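You operate a simulated robot arm through the tools that you are given. There is no shell and no other tool. Be economical: measure what you need, move in short steps, check, and stop when the job is done.

You are at the controls of a simulated robot arm. One attempt, no reset.

JOB
Feed a filter into the blue-striped box, set it on the clamped mould.
Fine: clamp the mould before the box goes on; feed slide back; the other boxes stay.

It is judged by the outcome, as a careful person would: the job done as asked, and still so three seconds after it is handed in. It fails if anything else is knocked over, pushed out of place, dropped, spilled or broken.

ROBOT AND FRAMES
A 6-joint arm with a two-finger parallel gripper, fixed in place. Base frame: the origin is at the foot of the arm, x ahead of it, y to its left, z up. Lengths are in mm, angles in rad, forces in N, time in s.
It reaches about 649 mm from its shoulder. Its first joint turns from -1.152 to 1.152 rad. Payload 2.1 kg.
Tool frame: the origin (TCP) lies between the finger pads and is the grasp point; the fingertips stand 30 mm ahead of it; z points along the fingers, y is the line along which they close. Largest opening 94 mm; finger width 28, thickness 10; the body of the gripper, 50 by 96 mm, starts 55 mm behind the TCP.
Orientation is that of the tool frame in the base frame, as a unit quaternion [x, y, z, w]. With the fingers straight down and closing along the base's y, the tool's x points along the base's -x, its y along +y and its z along -z.

CONTROLS
- The arm moves only by the tool move_arm. Its argument "series" is a list of rows, each a list of 3 entries, a list of its own where there are three numbers: the finger opening in mm, from 0 to 94, then the shift along the base's x, y, z in mm, then the turn, a rotation vector about the base's x, y, z in rad. In form: [[claw, [x, y, z], [ax, ay, az]], ...]. A call has 1 to 10 rows; each row shifts and turns the commanded pose from where the row before left it. A row lasts 0.2 s, in which the tool goes at most 50 mm and 0.15 rad; a call with a longer step from one row to the next is refused whole, and so is a gripper value outside its range. A pose out of reach is approached as far as the arm can. The call stops where the force on the tool passes 60 N (or 10 N more than at its start, if that is more) or the arm is blocked; 0.2 s more then pass. The fingers move at their own pace (about 72 mm/s each) and stop on an object; they squeeze with about 27 N. The grip force told is the motor's: it shows also when the fingers shut on nothing. Time passes only in rows, and 0.2 s behind the last, so rows that do not move let the fingers close. It gives the time, the measured TCP pose, the force on the tool (base axes), the opening and the grip force at its end, in the units of the frame above (readings bear some noise).
- Cameras (640 x 400 px; columns grow to the right, rows downward): "scene" is fixed at [56.2, -365.8, 490.6]; the picture's right is [0.81, -0.59, 0.00], its down [-0.30, -0.41, -0.86] and it looks along [0.51, 0.70, -0.50] (base axes); focal length 222 px, centre (320, 200). "wrist" rides on the gripper at [76, 14, -102] in the tool frame; the picture's right is [-0.18, 0.98, 0.00], its down [-0.75, -0.14, -0.64] and it looks along [-0.63, -0.12, 0.77] (tool axes); focal length 243 px, centre (320, 200). There is no depth. A picture from a camera that has moved, and an enlarged one, comes with that camera's place and axes in the base frame and with its lens.
- capture(camera): a new picture of that camera. It takes no simulated time.
- zoom(camera, box): a new picture of the part [left, top, right, bottom] of that camera's present view, enlarged. It takes no simulated time.
- close_job(): hands the job in; it is judged then, once.

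Work in short steps. Places have to be worked out from the pictures, the camera data and where the tool is seen: move nearer, look again, correct. Check each grasp and each placing, and mend what went wrong. You have 120 turns and 68 pictures in all, those below and enlarged ones among them. Open the gripper and draw the arm clear of the work before you hand the job in, unless the task says otherwise; then end with one line.

The tools are called after "Emit:" by a JSON object that holds its "method" and its "body". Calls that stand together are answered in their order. move_arm: Moves the arm, as the interface text tells. Its arguments: {"type":"object","properties":{"series":{"type":"array","items":{"type":"array"}}},"required":["series"]} The other tools are called the same way: capture (camera) takes a picture; zoom (camera, box) takes an enlarged picture of a part of a camera's view; close_job () hands the job in.

At the start:

```text
clock: 0.0
position: [333.3, 39.7, 434.8]
orientation: [0.001, 1.0, 0.0, 0.0]
force: [0.0, -0.2, 0.1]
grip_width: 93.8
grasp_force: 0.0
```

scene: 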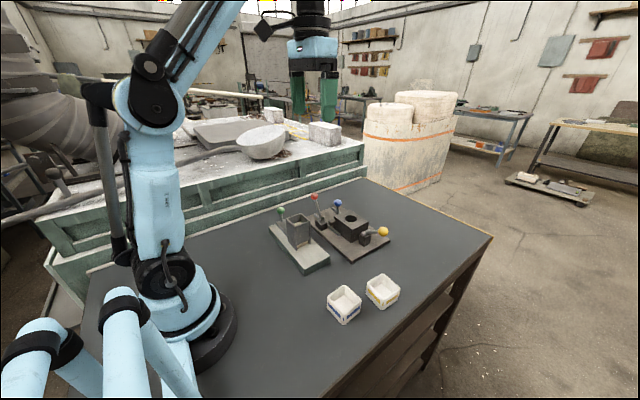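
wrist: 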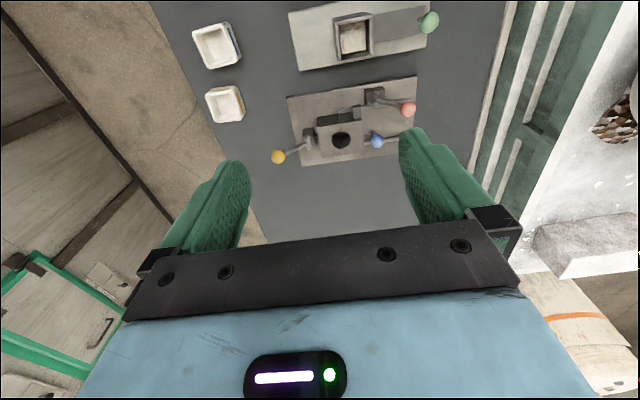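

I'll look closely at the devices and the boxes first.

Emit:
{"method": "zoom", "body": {"camera": "scene", "box": [250, 180, 410, 280]}}

Emit:
{"method": "zoom", "body": {"camera": "scene", "box": [310, 260, 422, 330]}}

Emit:
{"method": "zoom", "body": {"camera": "wrist", "box": [180, 0, 468, 180]}}

```text
4.00 times, centred on (330, 230) of scene
camera zoom: at [56.2, -365.8, 490.6], right [0.81, -0.59, 0.0], down [-0.3, -0.41, -0.86], along [0.51, 0.7, -0.5], focal length 887 px, centre (280, 80)
```

zoom: 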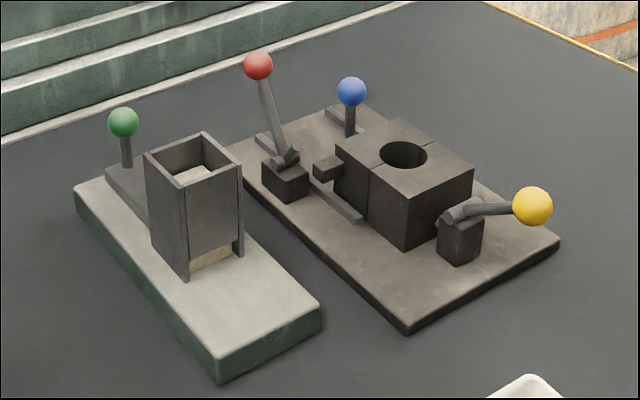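

```text
5.71 times, centred on (366, 295) of scene
camera zoom: at [56.2, -365.8, 490.6], right [0.81, -0.59, 0.0], down [-0.3, -0.41, -0.86], along [0.51, 0.7, -0.5], focal length 1267 px, centre (57, -343)
```

zoom: 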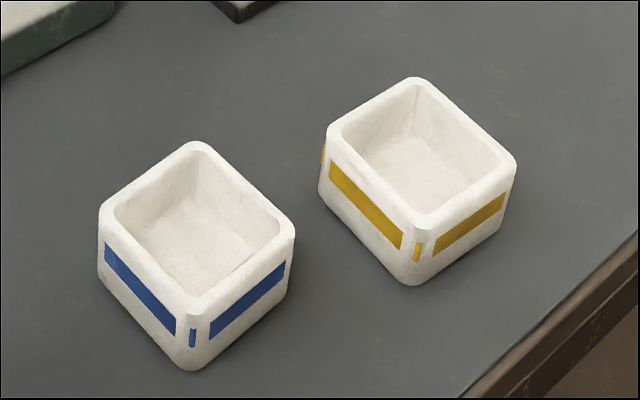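

```text
2.22 times, centred on (324, 90) of wrist
camera zoom: at [256.6, 53.6, 536.8], right [0.18, 0.98, 0.0], down [0.75, -0.14, 0.64], along [0.63, -0.12, -0.77], focal length 539 px, centre (311, 444)
```

zoom: 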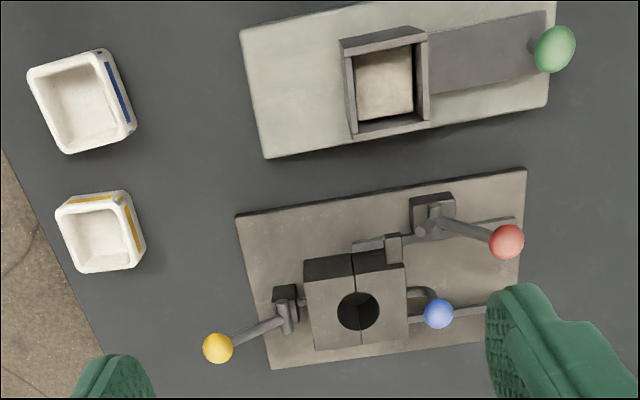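

Table top comes out at z≈0. I'll enlarge the feeder, mould and levers for mechanism details.

Emit:
{"method": "zoom", "body": {"camera": "scene", "box": [304, 190, 392, 245]}}

Emit:
{"method": "zoom", "body": {"camera": "scene", "box": [264, 202, 344, 277]}}

Emit:
{"method": "zoom", "body": {"camera": "wrist", "box": [264, 70, 424, 170]}}

Emit:
{"method": "zoom", "body": {"camera": "wrist", "box": [280, 0, 450, 80]}}

```text
7.27 times, centred on (348, 218) of scene
camera zoom: at [56.2, -365.8, 490.6], right [0.81, -0.59, 0.0], down [-0.3, -0.41, -0.86], along [0.51, 0.7, -0.5], focal length 1612 px, centre (116, 73)
```

zoom: 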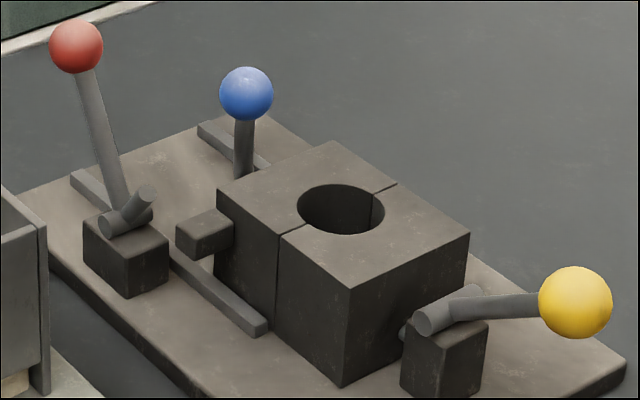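

```text
5.33 times, centred on (304, 240) of scene
camera zoom: at [56.2, -365.8, 490.6], right [0.81, -0.59, 0.0], down [-0.3, -0.41, -0.86], along [0.51, 0.7, -0.5], focal length 1182 px, centre (405, -11)
```

zoom: 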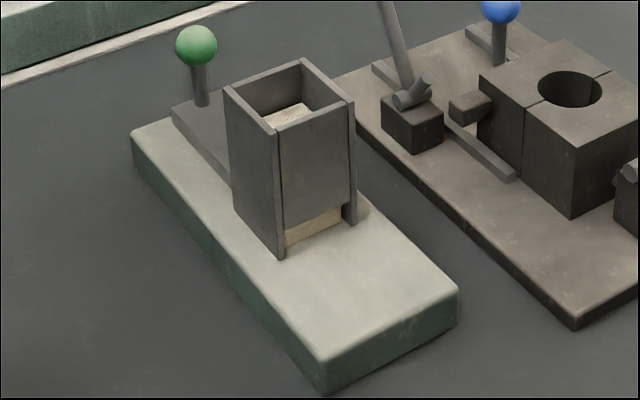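

```text
4.00 times, centred on (344, 120) of wrist
camera zoom: at [256.6, 53.6, 536.8], right [0.18, 0.98, 0.0], down [0.75, -0.14, 0.64], along [0.63, -0.12, -0.77], focal length 970 px, centre (224, 520)
```

zoom: 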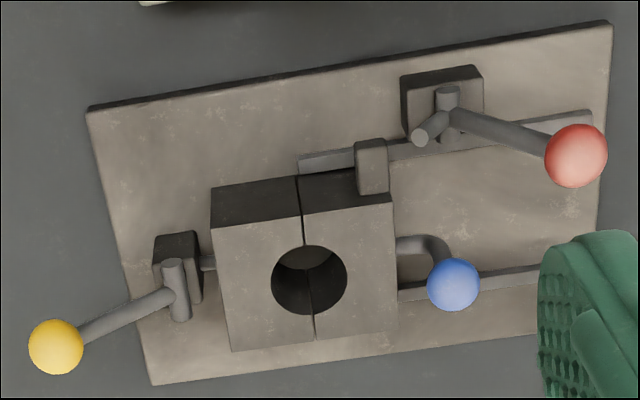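

```text
3.76 times, centred on (365, 40) of wrist
camera zoom: at [256.6, 53.6, 536.8], right [0.18, 0.98, 0.0], down [0.75, -0.14, 0.64], along [0.63, -0.12, -0.77], focal length 913 px, centre (151, 802)
```

zoom: 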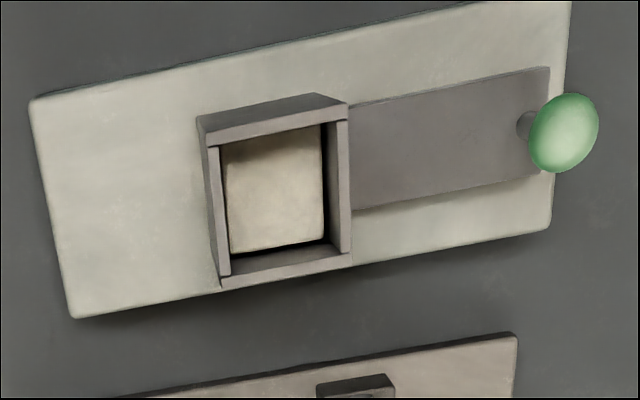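

The mould halves look closed with a lug beside the red lever, and the yellow has a rod running into the fixed half. I'll go lower for a nearer look from the wrist before deciding which one clamps.

Emit:
{"method": "move_arm", "body": {"series": [[94, [0, 20, -45], [0, 0, 0]], [94, [0, 20, -45], [0, 0, 0]], [94, [0, 20, -45], [0, 0, 0]], [94, [0, 20, -40], [0, 0, 0]], [94, [0, 10, -40], [0, 0, 0]]]}}

Emit:
{"method": "capture", "body": {"camera": "wrist"}}

```text
clock: 1.2
position: [332.9, 129.4, 220.0]
orientation: [-0.001, 1.0, 0.001, 0.001]
force: [-0.1, -0.4, 0.9]
grip_width: 93.7
grasp_force: 0.1
```

```text
58 pictures are left
camera wrist: at [255.9, 143.3, 321.4], right [0.18, 0.98, 0.0], down [0.75, -0.14, 0.64], along [0.63, -0.12, -0.77], focal length 243 px, centre (320, 200)
```

wrist: 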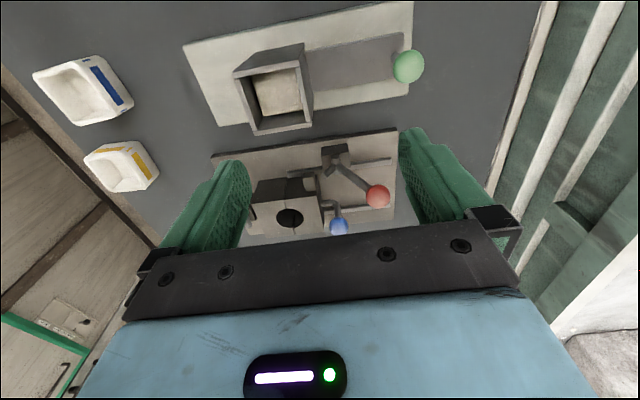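

Emit:
{"method": "zoom", "body": {"camera": "wrist", "box": [240, 130, 400, 240]}}

Emit:
{"method": "zoom", "body": {"camera": "wrist", "box": [170, 0, 430, 150]}}

```text
3.64 times, centred on (320, 185) of wrist
camera zoom: at [255.9, 143.3, 321.4], right [0.18, 0.98, 0.0], down [0.75, -0.14, 0.64], along [0.63, -0.12, -0.77], focal length 882 px, centre (320, 254)
```

zoom: 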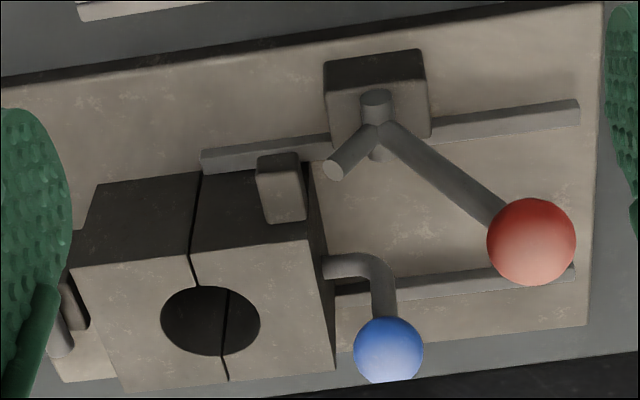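

```text
2.46 times, centred on (300, 75) of wrist
camera zoom: at [255.9, 143.3, 321.4], right [0.18, 0.98, 0.0], down [0.75, -0.14, 0.64], along [0.63, -0.12, -0.77], focal length 597 px, centre (369, 508)
```

zoom: 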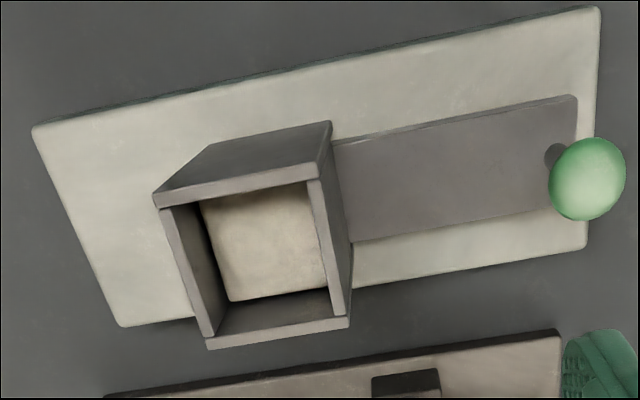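

Emit:
{"method": "zoom", "body": {"camera": "scene", "box": [352, 218, 396, 246]}}

Emit:
{"method": "zoom", "body": {"camera": "scene", "box": [308, 186, 352, 236]}}

```text
14.29 times, centred on (374, 232) of scene
camera zoom: at [56.2, -365.8, 490.6], right [0.81, -0.59, 0.0], down [-0.3, -0.41, -0.86], along [0.51, 0.7, -0.5], focal length 3166 px, centre (-451, -257)
```

zoom: 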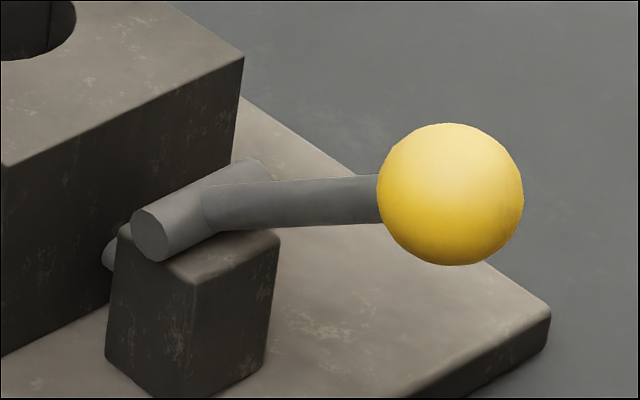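

```text
8.00 times, centred on (330, 211) of scene
camera zoom: at [56.2, -365.8, 490.6], right [0.81, -0.59, 0.0], down [-0.3, -0.41, -0.86], along [0.51, 0.7, -0.5], focal length 1773 px, centre (240, 112)
```

zoom: 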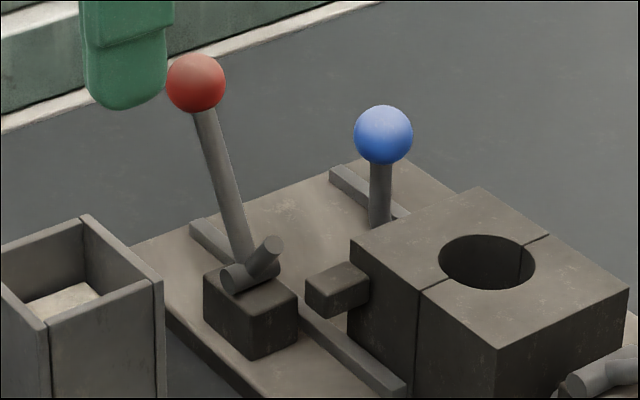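

Red is a toggle clamp: its hub sits near (419,132,53) along x, and its short finger would swing down (-y) against the moving half's lug as the lever goes over toward -y. Yellow is an ejector rod and blue is the mould slide. I'll go above the red knob, which is at about (422,169,130), with the fingers straddling it.

Emit:
{"method": "move_arm", "body": {"series": [[70, [30, 13, 0], [0, 0, 0]], [70, [30, 13, 0], [0, 0, 0]], [70, [29, 13.5, 0], [0, 0, 0]], [70, [0, 0, -20], [0, 0, 0]], [70, [0, 0, 0], [0, 0, 0]]]}}

Emit:
{"method": "capture", "body": {"camera": "wrist"}}

Emit:
{"method": "zoom", "body": {"camera": "scene", "box": [260, 130, 400, 230]}}

```text
clock: 2.4
position: [421.9, 168.8, 199.8]
orientation: [-0.001, 1.0, 0.0, 0.0]
force: [0.0, -0.2, 1.6]
grip_width: 70.0
grasp_force: 0.1
```

```text
53 pictures are left
camera wrist: at [345.6, 183.8, 301.9], right [0.18, 0.98, 0.0], down [0.75, -0.14, 0.64], along [0.63, -0.12, -0.77], focal length 243 px, centre (320, 200)
```

wrist: 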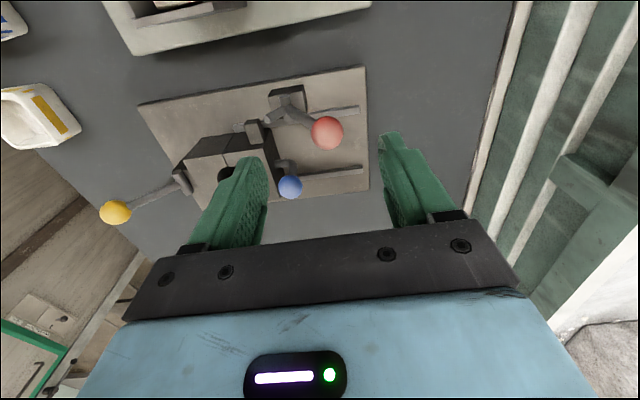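

```text
4.00 times, centred on (330, 180) of scene
camera zoom: at [56.2, -365.8, 490.6], right [0.81, -0.59, 0.0], down [-0.3, -0.41, -0.86], along [0.51, 0.7, -0.5], focal length 887 px, centre (280, 280)
```

zoom: 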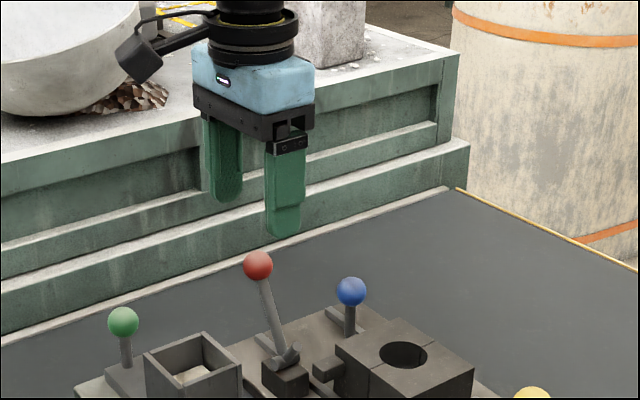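

The knob lies between the fingers at y≈171. I'll descend to TCP z≈143 and narrow to about 40.

Emit:
{"method": "move_arm", "body": {"series": [[70, [0, 2, -28], [0, 0, 0]], [70, [0, 0, -28], [0, 0, 0]], [40, [0, 0, 0], [0, 0, 0]], [40, [0, 0, 0], [0, 0, 0]]]}}

Emit:
{"method": "zoom", "body": {"camera": "scene", "box": [280, 160, 370, 230]}}

```text
clock: 3.4
position: [422.1, 171.5, 144.0]
orientation: [0.0, 1.0, 0.0, -0.001]
force: [-0.5, 0.5, -0.6]
grip_width: 40.0
grasp_force: 0.1
```

```text
5.71 times, centred on (325, 195) of scene
camera zoom: at [56.2, -365.8, 490.6], right [0.81, -0.59, 0.0], down [-0.3, -0.41, -0.86], along [0.51, 0.7, -0.5], focal length 1267 px, centre (291, 229)
```

zoom: 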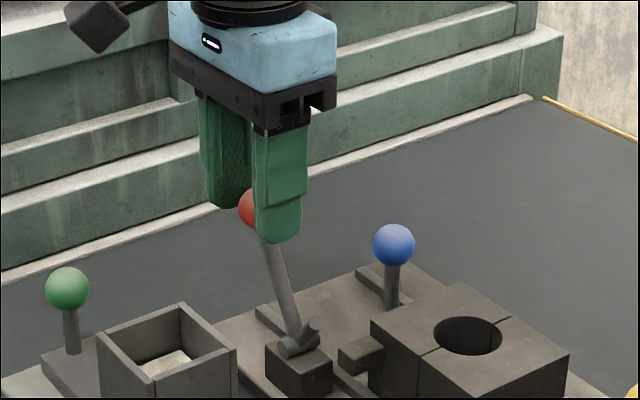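

The knob is between the fingers. I'll push in -y along the arc with small steps.

Emit:
{"method": "move_arm", "body": {"series": [[40, [0, -10, 2], [0, 0, 0]], [40, [0, -10, 3], [0, 0, 0]], [40, [0, -10, 2], [0, 0, 0]], [40, [0, -10, 1], [0, 0, 0]], [40, [0, -10, 0], [0, 0, 0]]]}}

Emit:
{"method": "zoom", "body": {"camera": "scene", "box": [290, 170, 380, 240]}}

```text
clock: 4.6
position: [421.7, 120.8, 151.9]
orientation: [0.0, 1.0, 0.001, 0.0]
force: [0.0, -0.9, -0.6]
grip_width: 40.6
grasp_force: 0.3
```

```text
5.71 times, centred on (335, 205) of scene
camera zoom: at [56.2, -365.8, 490.6], right [0.81, -0.59, 0.0], down [-0.3, -0.41, -0.86], along [0.51, 0.7, -0.5], focal length 1267 px, centre (234, 171)
```

zoom: 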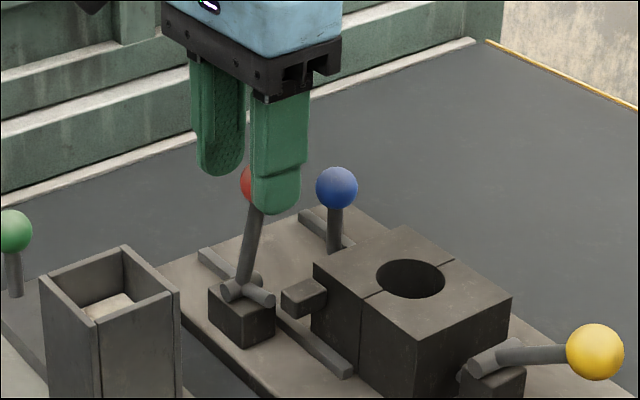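

The lever moves freely and the finger is coming down toward the lug. I'll continue until it resists.

Emit:
{"method": "move_arm", "body": {"series": [[40, [0, -8, -1], [0, 0, 0]], [40, [0, -8, -2], [0, 0, 0]], [40, [0, -8, -3], [0, 0, 0]], [40, [0, -6, -3], [0, 0, 0]]]}}

Emit:
{"method": "zoom", "body": {"camera": "scene", "box": [290, 170, 380, 240]}}

```text
clock: 5.6
position: [421.5, 89.2, 142.9]
orientation: [-0.001, 1.0, 0.0, 0.0]
force: [0.3, 0.0, 0.5]
grip_width: 39.9
grasp_force: 0.1
```

```text
5.71 times, centred on (335, 205) of scene
camera zoom: at [56.2, -365.8, 490.6], right [0.81, -0.59, 0.0], down [-0.3, -0.41, -0.86], along [0.51, 0.7, -0.5], focal length 1267 px, centre (234, 171)
```

zoom: 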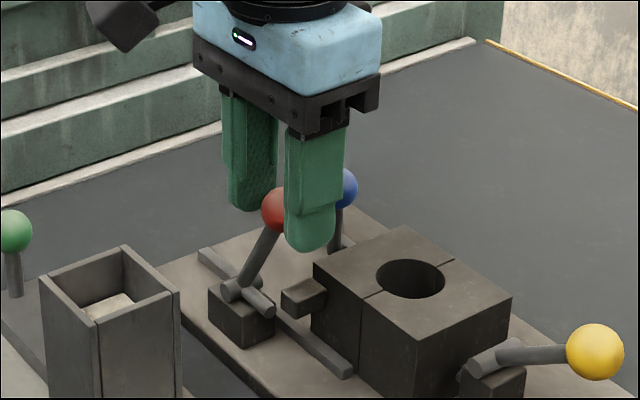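

No resistance yet. I'll check the finger against the lug from the wrist camera.

Emit:
{"method": "zoom", "body": {"camera": "wrist", "box": [250, 60, 410, 200]}}

Emit:
{"method": "zoom", "body": {"camera": "scene", "box": [316, 198, 352, 226]}}

```text
2.86 times, centred on (330, 130) of wrist
camera zoom: at [345.2, 105.0, 245.0], right [0.18, 0.98, 0.0], down [0.75, -0.14, 0.64], along [0.63, -0.12, -0.77], focal length 693 px, centre (291, 400)
```

zoom: 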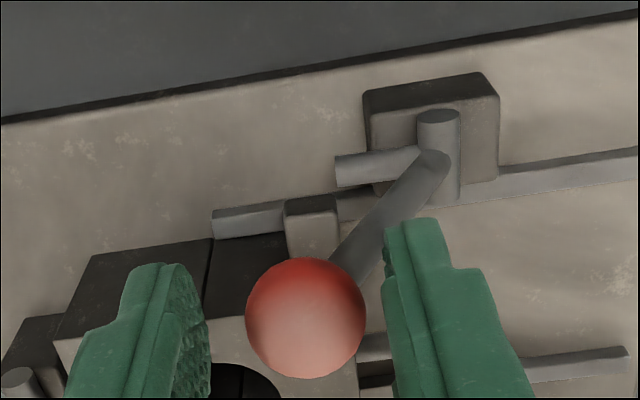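

```text
14.29 times, centred on (334, 212) of scene
camera zoom: at [56.2, -365.8, 490.6], right [0.81, -0.59, 0.0], down [-0.3, -0.41, -0.86], along [0.51, 0.7, -0.5], focal length 3166 px, centre (120, 29)
```

zoom: 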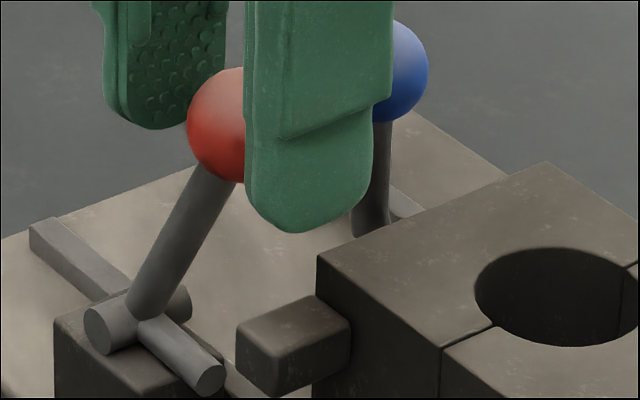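

The finger is about horizontal, with its tip next to the lug. I'll keep swinging gently to find the lever's end stop.

Emit:
{"method": "move_arm", "body": {"series": [[40, [0, -6, -3], [0, 0, 0]], [40, [0, -6, -4], [0, 0, 0]], [40, [0, 0, 0], [0, 0, 0]]]}}

Emit:
{"method": "zoom", "body": {"camera": "scene", "box": [316, 198, 352, 226]}}

Emit:
{"method": "zoom", "body": {"camera": "wrist", "box": [250, 60, 410, 200]}}

```text
clock: 6.4
position: [421.1, 79.3, 136.3]
orientation: [-0.002, 1.0, 0.003, 0.0]
force: [-0.4, 17.4, 20.8]
grip_width: 50.3
grasp_force: 8.6
```

```text
14.29 times, centred on (334, 212) of scene
camera zoom: at [56.1, -365.8, 490.6], right [0.81, -0.59, 0.0], down [-0.3, -0.41, -0.86], along [0.51, 0.7, -0.5], focal length 3166 px, centre (120, 29)
```

zoom: 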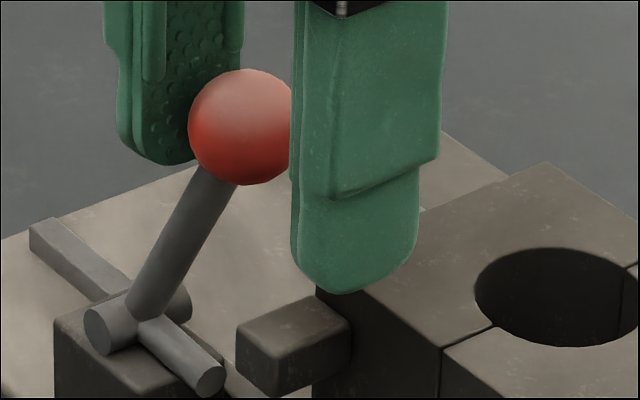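

```text
2.86 times, centred on (330, 130) of wrist
camera zoom: at [345.2, 93.9, 238.2], right [0.18, 0.98, 0.01], down [0.75, -0.14, 0.64], along [0.63, -0.11, -0.77], focal length 693 px, centre (291, 400)
```

zoom: 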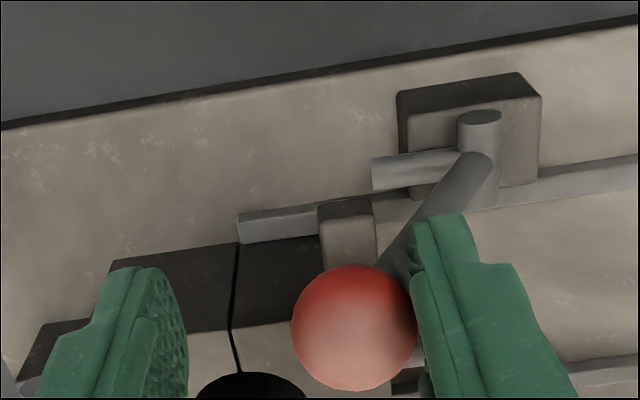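

The lever is at its end stop: it stayed put while taking 17 N. I'll back off, rise, and check the lever stays and the seam is closed.

Emit:
{"method": "move_arm", "body": {"series": [[50, [0, 12, 5], [0, 0, 0]], [60, [0, 0, 10], [0, 0, 0]], [60, [0, 0, 40], [0, 0, 0]], [60, [-20, 0, 40], [0, 0, 0]]]}}

Emit:
{"method": "zoom", "body": {"camera": "scene", "box": [304, 190, 392, 245]}}

Emit:
{"method": "zoom", "body": {"camera": "wrist", "box": [230, 80, 400, 190]}}

```text
clock: 7.4
position: [402.0, 91.5, 230.1]
orientation: [0.0, 1.0, 0.0, 0.0]
force: [-0.4, 0.0, 0.7]
grip_width: 59.7
grasp_force: 0.2
```

```text
7.27 times, centred on (348, 218) of scene
camera zoom: at [56.2, -365.8, 490.6], right [0.81, -0.59, 0.0], down [-0.3, -0.41, -0.86], along [0.51, 0.7, -0.5], focal length 1612 px, centre (116, 73)
```

zoom: 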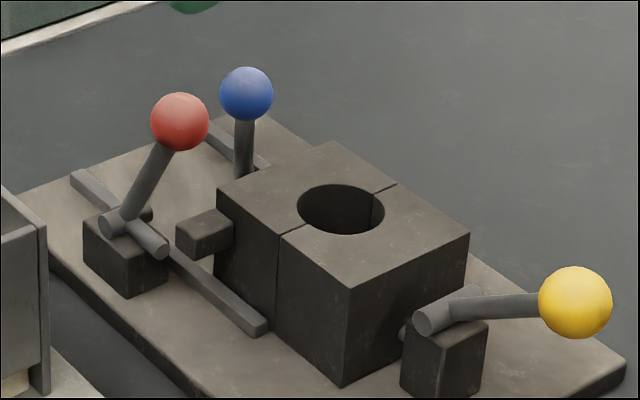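

```text
3.64 times, centred on (315, 135) of wrist
camera zoom: at [325.2, 104.8, 332.8], right [0.18, 0.98, 0.0], down [0.75, -0.14, 0.64], along [0.63, -0.12, -0.77], focal length 882 px, centre (338, 436)
```

zoom: 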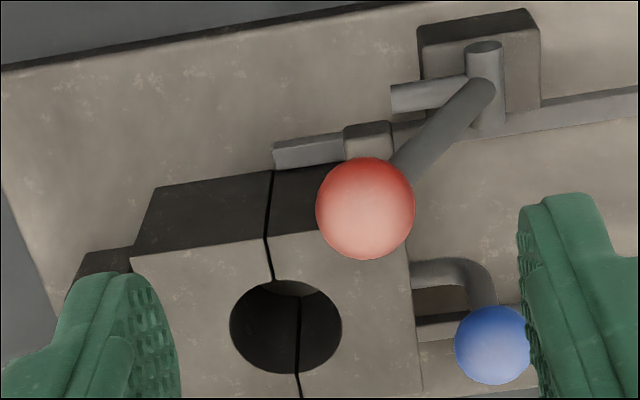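

The lever holds in the clamped position and the seam is tight. Next comes the feeder: I'll grip the green knob, at about (313,206,97), with the fingers closing along x, so I yaw +90° on the way over at height.

Emit:
{"method": "move_arm", "body": {"series": [[60, [-9, 12, 0], [0, 0, 0.15]], [60, [-9, 12, 0], [0, 0, 0.15]], [60, [-9, 12, 0], [0, 0, 0.15]], [60, [-9, 12, 0], [0, 0, 0.15]], [60, [-9, 12, 0], [0, 0, 0.15]], [60, [-9, 12, 0], [0, 0, 0.15]], [60, [-9, 12, 0], [0, 0, 0.15]], [60, [-9, 12, 0], [0, 0, 0.15]], [60, [-9, 12, 0], [0, 0, 0.15]], [60, [-8, 12, 0], [0, 0, 0.15]]]}}

Emit:
{"method": "move_arm", "body": {"series": [[60, [0, 0, -15], [0, 0, 0.0708]], [60, [0, 0, -25], [0, 0, 0]], [60, [0, 0, 0], [0, 0, 0]]]}}

Emit:
{"method": "capture", "body": {"camera": "wrist"}}

Emit:
{"method": "zoom", "body": {"camera": "scene", "box": [240, 160, 360, 260]}}

```text
clock: 9.6
position: [313.4, 210.7, 230.9]
orientation: [-0.683, 0.73, 0.0, 0.0]
force: [-0.6, -0.8, 0.4]
grip_width: 59.9
grasp_force: 0.1
```

```text
clock: 10.4
position: [312.5, 211.4, 191.0]
orientation: [-0.707, 0.707, 0.0, -0.001]
force: [-0.3, 0.5, 0.0]
grip_width: 60.1
grasp_force: 0.0
```

```text
42 pictures are left
camera wrist: at [298.5, 134.4, 292.6], right [-0.98, 0.18, 0.0], down [0.14, 0.75, 0.64], along [0.12, 0.63, -0.77], focal length 243 px, centre (320, 200)
```

wrist: 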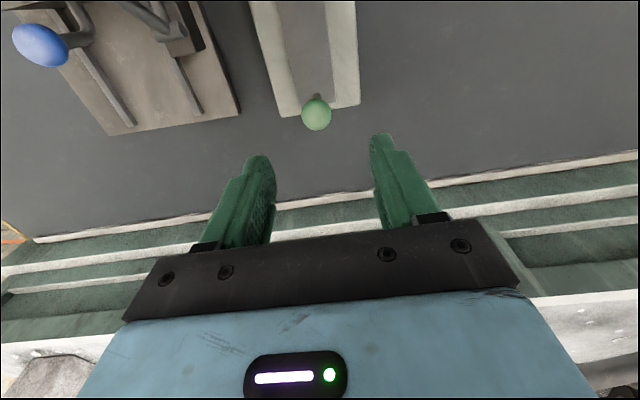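

```text
4.00 times, centred on (300, 210) of scene
camera zoom: at [56.2, -365.8, 490.6], right [0.81, -0.59, 0.0], down [-0.3, -0.41, -0.86], along [0.51, 0.7, -0.5], focal length 887 px, centre (400, 160)
```

zoom: 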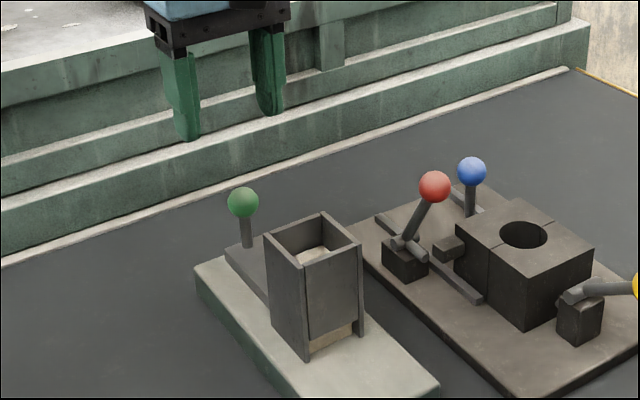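

The knob is at (315,206,97). I'll shift +2.5 in x, descend to z≈101 and close on it.

Emit:
{"method": "move_arm", "body": {"series": [[60, [2.5, 0, -45], [0, 0, 0]], [60, [0, 0, -45], [0, 0, 0]], [60, [0, 0, 0], [0, 0, 0]], [15, [0, 0, 0], [0, 0, 0]], [15, [0, 0, 0], [0, 0, 0]], [15, [0, 0, 0], [0, 0, 0]]]}}

Emit:
{"method": "zoom", "body": {"camera": "scene", "box": [250, 180, 350, 270]}}

```text
clock: 11.8
position: [316.9, 210.6, 99.7]
orientation: [-0.707, 0.707, -0.001, -0.001]
force: [3.1, 1.2, -1.2]
grip_width: 25.2
grasp_force: 27.5
```

```text
4.44 times, centred on (300, 225) of scene
camera zoom: at [56.2, -365.7, 490.7], right [0.81, -0.59, 0.0], down [-0.3, -0.41, -0.86], along [0.51, 0.7, -0.5], focal length 985 px, centre (409, 89)
```

zoom: 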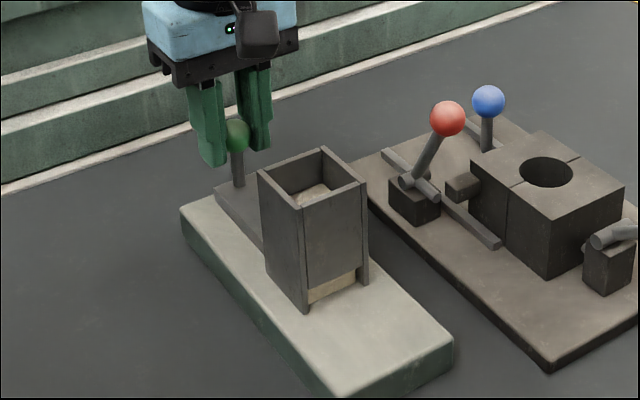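

The knob is gripped at 25 mm. I'll push the slide -y by 40 in small steps and watch the force.

Emit:
{"method": "move_arm", "body": {"series": [[15, [0, -10, 0], [0, 0, 0]], [15, [0, -10, 0], [0, 0, 0]], [15, [0, -10, 0], [0, 0, 0]], [15, [0, -10, 0], [0, 0, 0]], [15, [0, 0, 0], [0, 0, 0]]]}}

Emit:
{"method": "zoom", "body": {"camera": "scene", "box": [250, 180, 350, 270]}}

```text
clock: 13.0
position: [315.3, 171.0, 99.8]
orientation: [-0.707, 0.707, 0.0, 0.0]
force: [-7.4, -0.5, 0.8]
grip_width: 25.4
grasp_force: 26.8
```

```text
4.44 times, centred on (300, 225) of scene
camera zoom: at [56.2, -365.7, 490.7], right [0.81, -0.59, 0.0], down [-0.3, -0.41, -0.86], along [0.51, 0.7, -0.5], focal length 985 px, centre (409, 89)
```

zoom: 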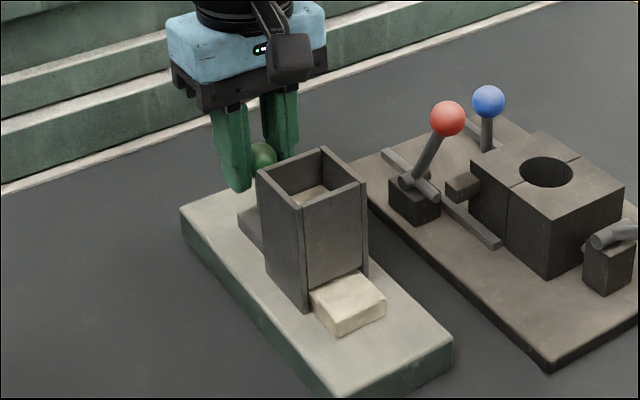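

The filter is coming out. I'll push a bit further, since the hopper wall at y≈139 limits my fingers.

Emit:
{"method": "move_arm", "body": {"series": [[15, [0, -5, 0], [0, 0, 0]], [15, [0, -5, 0], [0, 0, 0]], [15, [0, -3, 0], [0, 0, 0]], [15, [0, 0, 0], [0, 0, 0]]]}}

Emit:
{"method": "zoom", "body": {"camera": "scene", "box": [280, 200, 350, 270]}}

```text
clock: 14.0
position: [315.8, 156.3, 101.0]
orientation: [-0.707, 0.707, 0.0, 0.001]
force: [4.6, 15.3, 7.2]
grip_width: 25.3
grasp_force: 27.0
```

```text
5.71 times, centred on (315, 235) of scene
camera zoom: at [56.2, -365.8, 490.6], right [0.81, -0.59, 0.0], down [-0.3, -0.41, -0.86], along [0.51, 0.7, -0.5], focal length 1267 px, centre (349, 0)
```

zoom: 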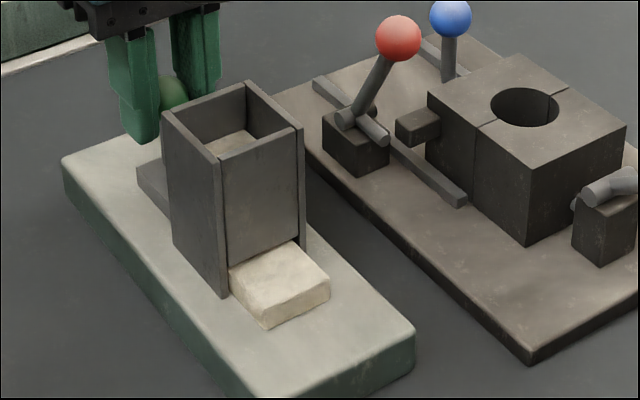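

The slide is at its end and the filter is fully out. I'll pull the slide back to its start.

Emit:
{"method": "move_arm", "body": {"series": [[15, [0, 8, -1], [0, 0, 0]], [15, [0, 10, 0], [0, 0, 0]], [15, [0, 10, 0], [0, 0, 0]], [15, [0, 10, 0], [0, 0, 0]], [15, [0, 10, 0], [0, 0, 0]], [15, [0, 5, 0], [0, 0, 0]], [15, [0, 2, 0], [0, 0, 0]], [15, [0, 0, 0], [0, 0, 0]]]}}

Emit:
{"method": "zoom", "body": {"camera": "scene", "box": [260, 190, 350, 270]}}

```text
clock: 15.8
position: [314.8, 213.2, 99.9]
orientation: [-0.707, 0.707, 0.0, 0.0]
force: [-4.0, -11.2, -0.2]
grip_width: 25.3
grasp_force: 26.9
```

```text
5.00 times, centred on (305, 230) of scene
camera zoom: at [56.2, -365.7, 490.7], right [0.81, -0.59, 0.0], down [-0.3, -0.41, -0.86], along [0.51, 0.7, -0.5], focal length 1108 px, centre (395, 50)
```

zoom: 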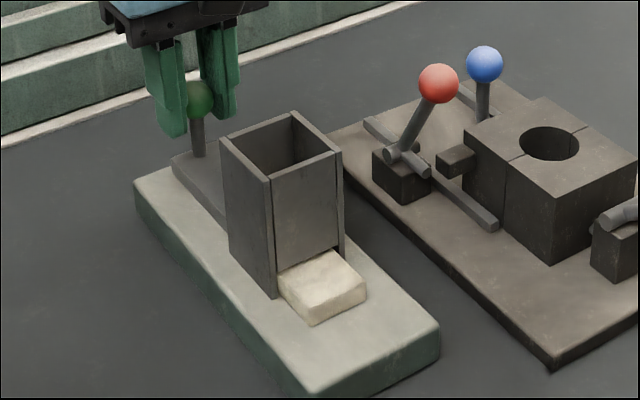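

The slide is back against its rear stop and the stack has dropped. I'll release, rise, and go over to look at the ejected filter.

Emit:
{"method": "move_arm", "body": {"series": [[15, [0, -2, 0], [0, 0, 0]], [60, [0, 0, 0], [0, 0, 0]], [60, [0, 0, 0], [0, 0, 0]], [60, [0, 0, 45], [0, 0, 0]], [60, [0, 0, 45], [0, 0, 0]], [60, [2, -40, 10], [0, 0, 0]], [60, [2, -40, 0], [0, 0, 0]], [60, [1, -40, 0], [0, 0, 0]], [60, [0, -35, 0], [0, 0, 0]]]}}

Emit:
{"method": "capture", "body": {"camera": "wrist"}}

Emit:
{"method": "zoom", "body": {"camera": "scene", "box": [285, 215, 345, 275]}}

```text
clock: 17.8
position: [320.3, 55.5, 199.9]
orientation: [0.707, -0.707, 0.0, 0.0]
force: [-1.0, 0.2, -0.1]
grip_width: 60.0
grasp_force: 0.1
```

```text
36 pictures are left
camera wrist: at [306.0, -20.4, 302.4], right [-0.98, 0.18, 0.0], down [0.14, 0.75, 0.64], along [0.12, 0.63, -0.77], focal length 243 px, centre (320, 200)
```

wrist: 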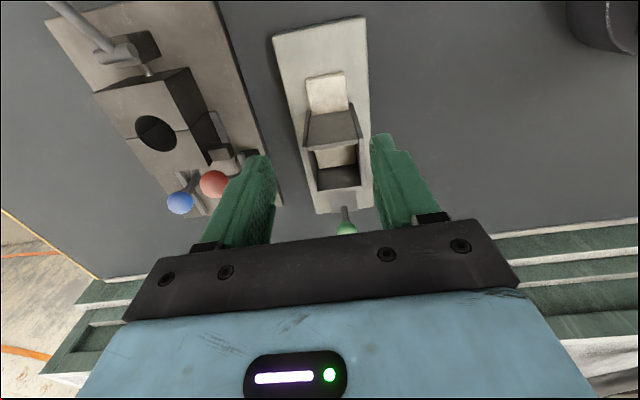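

```text
6.67 times, centred on (315, 245) of scene
camera zoom: at [56.2, -365.7, 490.6], right [0.81, -0.59, 0.0], down [-0.3, -0.41, -0.86], along [0.51, 0.7, -0.5], focal length 1478 px, centre (353, -100)
```

zoom: 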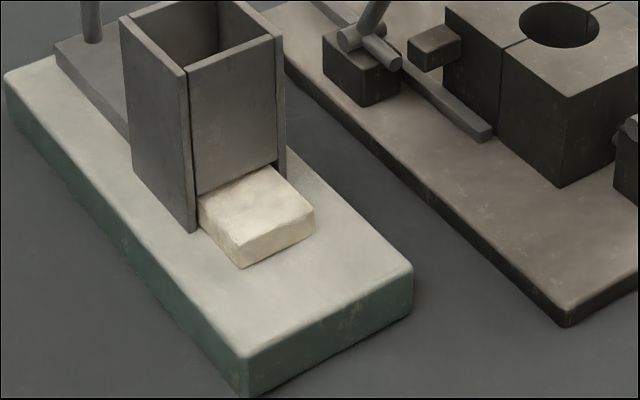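

Emit:
{"method": "zoom", "body": {"camera": "wrist", "box": [260, 10, 400, 150]}}

```text
2.86 times, centred on (330, 80) of wrist
camera zoom: at [306.0, -20.4, 302.4], right [-0.98, 0.18, 0.0], down [0.14, 0.75, 0.64], along [0.12, 0.63, -0.77], focal length 693 px, centre (291, 543)
```

zoom: 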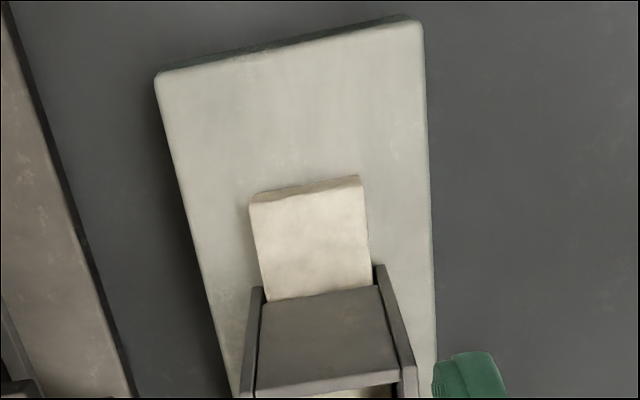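

The filter is about 39 mm wide, centred near x=313.5, with its front at y≈40. The height estimates are uncertain (base top 22–35), so I'll come down partway, beside the filter, and compare.

Emit:
{"method": "move_arm", "body": {"series": [[64, [-6.8, -1.5, -40], [0, 0, 0]], [64, [0, 0, -40], [0, 0, 0]], [64, [0, 0, -30], [0, 0, 0]], [64, [0, 0, 0], [0, 0, 0]]]}}

Emit:
{"method": "zoom", "body": {"camera": "scene", "box": [280, 200, 350, 270]}}

Emit:
{"method": "zoom", "body": {"camera": "wrist", "box": [220, 40, 420, 220]}}

```text
clock: 18.8
position: [312.8, 54.2, 89.3]
orientation: [-0.707, 0.707, 0.0, 0.0]
force: [0.8, 0.4, 0.2]
grip_width: 64.0
grasp_force: 0.1
```

```text
5.71 times, centred on (315, 235) of scene
camera zoom: at [56.2, -365.8, 490.6], right [0.81, -0.59, 0.0], down [-0.3, -0.41, -0.86], along [0.51, 0.7, -0.5], focal length 1267 px, centre (349, 0)
```

zoom: 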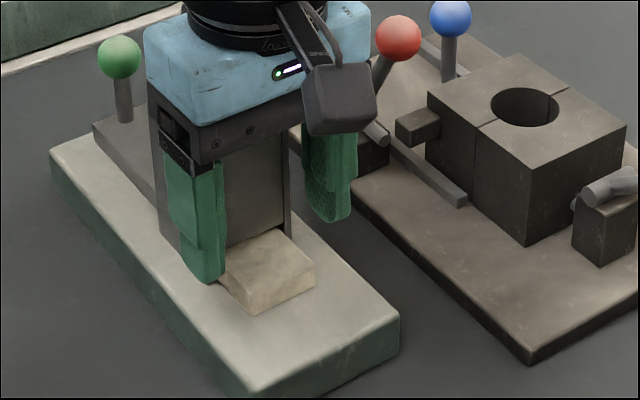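

```text
2.22 times, centred on (320, 130) of wrist
camera zoom: at [298.9, -20.8, 191.2], right [-0.98, 0.18, 0.0], down [0.14, 0.75, 0.64], along [0.12, 0.63, -0.77], focal length 539 px, centre (320, 356)
```

zoom: 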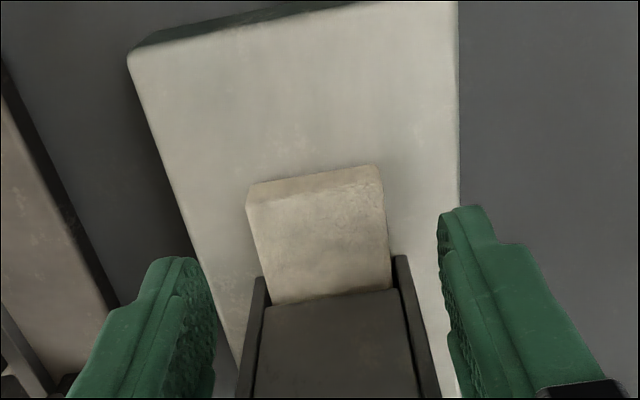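

Combining views, the filter top is at z≈43 and the base top ≈30. I'll go down to TCP z≈67 (tips ≈37) and look.

Emit:
{"method": "move_arm", "body": {"series": [[64, [-0.5, 0, -12], [0, 0, 0]], [64, [0, 0, -10], [0, 0, 0]], [54, [0, 0, 0], [0, 0, 0]], [54, [0, 0, 0], [0, 0, 0]]]}}

Emit:
{"method": "zoom", "body": {"camera": "scene", "box": [290, 220, 340, 260]}}

Emit:
{"method": "zoom", "body": {"camera": "wrist", "box": [220, 40, 420, 220]}}

```text
clock: 19.8
position: [313.1, 54.6, 67.7]
orientation: [-0.707, 0.707, 0.001, 0.0]
force: [-0.1, -0.8, 0.1]
grip_width: 54.0
grasp_force: 0.0
```

```text
10.00 times, centred on (315, 240) of scene
camera zoom: at [56.2, -365.8, 490.6], right [0.81, -0.59, 0.0], down [-0.3, -0.41, -0.86], along [0.51, 0.7, -0.5], focal length 2216 px, centre (370, -200)
```

zoom: 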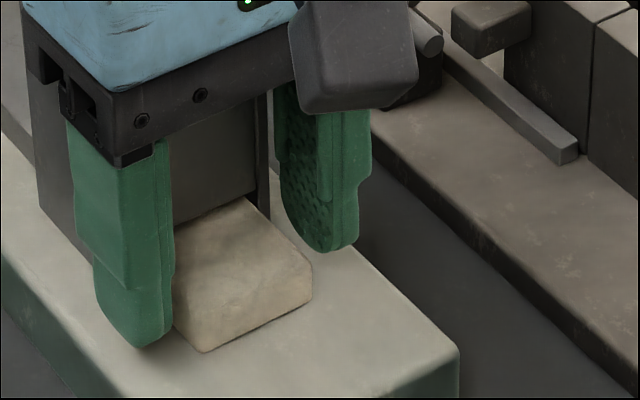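

```text
2.22 times, centred on (320, 130) of wrist
camera zoom: at [298.4, -21.1, 169.7], right [-0.98, 0.18, 0.0], down [0.14, 0.75, 0.64], along [0.12, 0.63, -0.77], focal length 539 px, centre (320, 356)
```

zoom: 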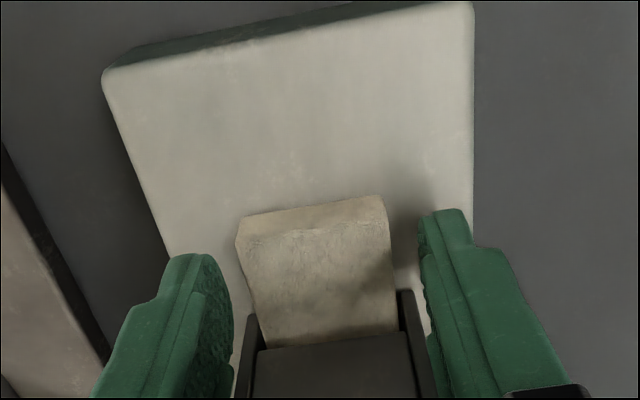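

The tips are just above the base and alongside the filter. I'll close on it here.

Emit:
{"method": "move_arm", "body": {"series": [[34, [0, 0, 0], [0, 0, 0]], [34, [0, 0, 0], [0, 0, 0]], [34, [0, 0, 0], [0, 0, 0]]]}}

Emit:
{"method": "zoom", "body": {"camera": "scene", "box": [290, 220, 340, 260]}}

```text
clock: 20.6
position: [312.1, 54.5, 68.2]
orientation: [-0.707, 0.707, 0.0, 0.0]
force: [-0.8, -1.6, 0.5]
grip_width: 38.2
grasp_force: 26.7
```

```text
10.00 times, centred on (315, 240) of scene
camera zoom: at [56.2, -365.8, 490.6], right [0.81, -0.59, 0.0], down [-0.3, -0.41, -0.86], along [0.51, 0.7, -0.5], focal length 2216 px, centre (370, -200)
```

zoom: 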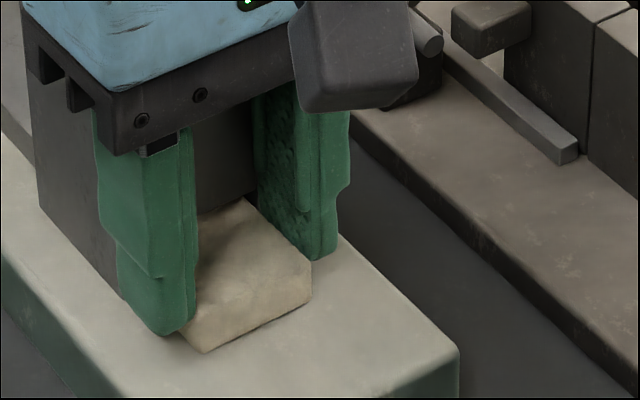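

Gripped at 38.2 mm. I'll lift straight up, clear of the hopper, and view the filter in the grip.

Emit:
{"method": "move_arm", "body": {"series": [[34, [0, 0, 15], [0, 0, 0]], [34, [0, -3, 40], [0, 0, 0]], [34, [0, -20, 45], [0, 0, 0]], [34, [0, -20, 30], [0, 0, 0]], [34, [0, 0, 0], [0, 0, 0]]]}}

Emit:
{"method": "zoom", "body": {"camera": "wrist", "box": [220, 40, 420, 220]}}

Emit:
{"method": "zoom", "body": {"camera": "scene", "box": [270, 170, 390, 330]}}

```text
clock: 21.8
position: [312.2, 11.1, 198.1]
orientation: [-0.707, 0.707, 0.0, -0.001]
force: [0.8, 1.0, 0.1]
grip_width: 33.8
grasp_force: 0.1
```

```text
2.22 times, centred on (320, 130) of wrist
camera zoom: at [298.7, -64.6, 300.7], right [-0.98, 0.18, 0.0], down [0.14, 0.75, 0.64], along [0.12, 0.63, -0.77], focal length 539 px, centre (320, 356)
```

zoom: 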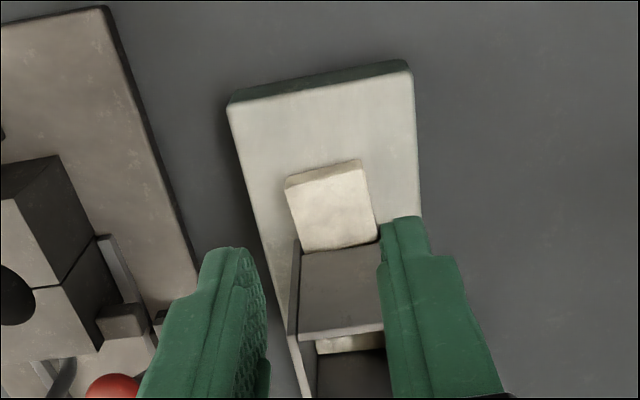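

```text
2.50 times, centred on (330, 250) of scene
camera zoom: at [56.2, -365.8, 490.6], right [0.81, -0.59, 0.0], down [-0.3, -0.41, -0.86], along [0.51, 0.7, -0.5], focal length 554 px, centre (295, 75)
```

zoom: 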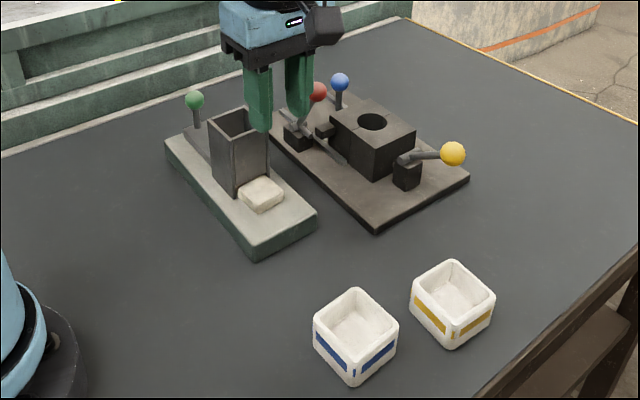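

The filter slipped out on lifting because the grip was too shallow, and it stayed flat on the base. I'll go back and grip nearer the base surface.

Emit:
{"method": "move_arm", "body": {"series": [[60, [2, 20, -30], [0, 0, 0]], [60, [1, 21, -30], [0, 0, 0]], [60, [0, 1.5, -40], [0, 0, 0]], [60, [0, 0, -28], [0, 0, 0]], [60, [0, 0, 0], [0, 0, 0]]]}}

Emit:
{"method": "move_arm", "body": {"series": [[60, [0, 0, -3], [0, 0, 0]], [60, [0, 0, -2], [0, 0, 0]], [60, [0, 0, -2], [0, 0, 0]], [60, [0, 0, 0], [0, 0, 0]]]}}

Emit:
{"method": "zoom", "body": {"camera": "scene", "box": [290, 220, 340, 260]}}

```text
clock: 23.0
position: [316.2, 52.7, 68.6]
orientation: [0.708, -0.707, 0.0, 0.001]
force: [0.0, -0.6, -0.3]
grip_width: 60.2
grasp_force: 0.0
```

```text
clock: 24.0
position: [316.3, 54.1, 63.0]
orientation: [-0.707, 0.707, 0.001, 0.001]
force: [-7.3, -1.7, 60.0]
grip_width: 60.1
grasp_force: 0.0
```

```text
10.00 times, centred on (315, 240) of scene
camera zoom: at [56.0, -365.8, 490.6], right [0.81, -0.59, 0.0], down [-0.3, -0.41, -0.86], along [0.51, 0.7, -0.5], focal length 2216 px, centre (370, -200)
```

zoom: 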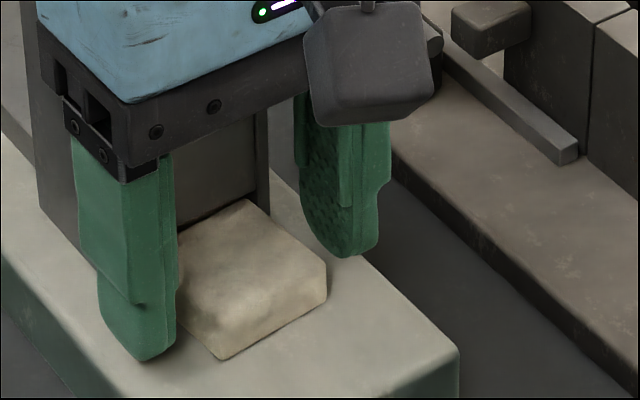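

The fingers touched the base at TCP z≈63, so its top is near z≈33. I'll raise about 2 mm off it and close.

Emit:
{"method": "move_arm", "body": {"series": [[60, [0, 0, 2.7], [0, 0, 0]], [30, [0, 0, 0], [0, 0, 0]], [30, [0, 0, 0], [0, 0, 0]], [30, [0, 0, 0], [0, 0, 0]]]}}

Emit:
{"method": "move_arm", "body": {"series": [[30, [0, 0, 4], [0, 0, 0]], [30, [0, 0, 4], [0, 0, 0]], [30, [0, 0, 5], [0, 0, 0]], [30, [0, 0, 5], [0, 0, 0]]]}}

Emit:
{"method": "zoom", "body": {"camera": "scene", "box": [290, 210, 350, 260]}}

```text
clock: 25.0
position: [316.7, 53.3, 64.6]
orientation: [-0.707, 0.707, 0.0, -0.001]
force: [-7.6, -0.1, -1.2]
grip_width: 38.2
grasp_force: 27.1
```

```text
clock: 26.0
position: [315.7, 53.3, 82.9]
orientation: [0.708, -0.707, 0.001, -0.001]
force: [0.8, -0.5, -17.4]
grip_width: 38.3
grasp_force: 27.2
```

```text
8.00 times, centred on (320, 235) of scene
camera zoom: at [56.2, -365.7, 490.6], right [0.81, -0.59, 0.0], down [-0.3, -0.41, -0.86], along [0.51, 0.7, -0.5], focal length 1773 px, centre (320, -80)
```

zoom: 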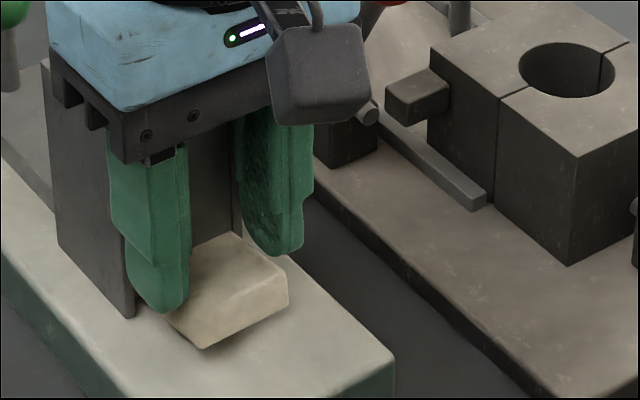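

There's a 17 N downward load and the filter tilts, so its rear is still under the hopper's front wall. I'll lower it back, then drag it forward before lifting.

Emit:
{"method": "move_arm", "body": {"series": [[30, [0, 0, -6], [0, 0, 0]], [30, [0, 0, -6], [0, 0, 0]], [30, [0, 0, -5], [0, 0, 0]], [30, [0, 0, 0], [0, 0, 0]]]}}

Emit:
{"method": "zoom", "body": {"camera": "scene", "box": [290, 210, 350, 260]}}

```text
clock: 27.0
position: [317.0, 54.8, 66.2]
orientation: [0.707, -0.707, 0.0, 0.0]
force: [0.5, -1.3, 17.5]
grip_width: 38.3
grasp_force: 27.2
```

```text
8.00 times, centred on (320, 235) of scene
camera zoom: at [56.1, -365.8, 490.6], right [0.81, -0.59, 0.0], down [-0.3, -0.41, -0.86], along [0.51, 0.7, -0.5], focal length 1773 px, centre (320, -80)
```

zoom: 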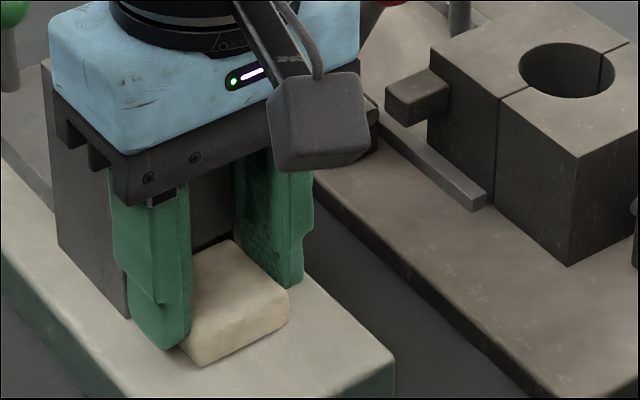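

The filter is pressed back on the base. I'll open to let it lie flat, re-grip at z≈65, then drag -y.

Emit:
{"method": "move_arm", "body": {"series": [[50, [0, 0, 0], [0, 0, 0]], [50, [0, 0, -0.5], [0, 0, 0]], [30, [0, 0, 0], [0, 0, 0]], [30, [0, 0, 0], [0, 0, 0]], [30, [0, 0, 0], [0, 0, 0]]]}}

Emit:
{"method": "move_arm", "body": {"series": [[30, [0, -4, 0], [0, 0, 0]], [30, [0, -5, 0], [0, 0, 0]], [30, [0, -6, 0], [0, 0, 0]], [30, [0, -6, 0], [0, 0, 0]], [30, [0, 0, 0], [0, 0, 0]]]}}

Emit:
{"method": "zoom", "body": {"camera": "scene", "box": [290, 210, 350, 260]}}

```text
clock: 28.2
position: [315.3, 53.8, 65.6]
orientation: [0.707, -0.707, 0.0, -0.001]
force: [-0.3, -0.5, -0.3]
grip_width: 38.4
grasp_force: 27.1
```

```text
clock: 29.4
position: [315.9, 32.2, 66.2]
orientation: [0.707, -0.707, 0.0, 0.0]
force: [0.5, -0.5, 0.1]
grip_width: 38.5
grasp_force: 26.9
```

```text
8.00 times, centred on (320, 235) of scene
camera zoom: at [56.2, -365.8, 490.6], right [0.81, -0.59, 0.0], down [-0.3, -0.41, -0.86], along [0.51, 0.7, -0.5], focal length 1773 px, centre (320, -80)
```

zoom: 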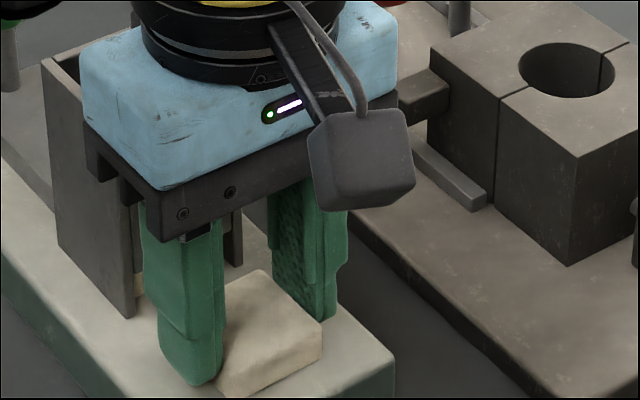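

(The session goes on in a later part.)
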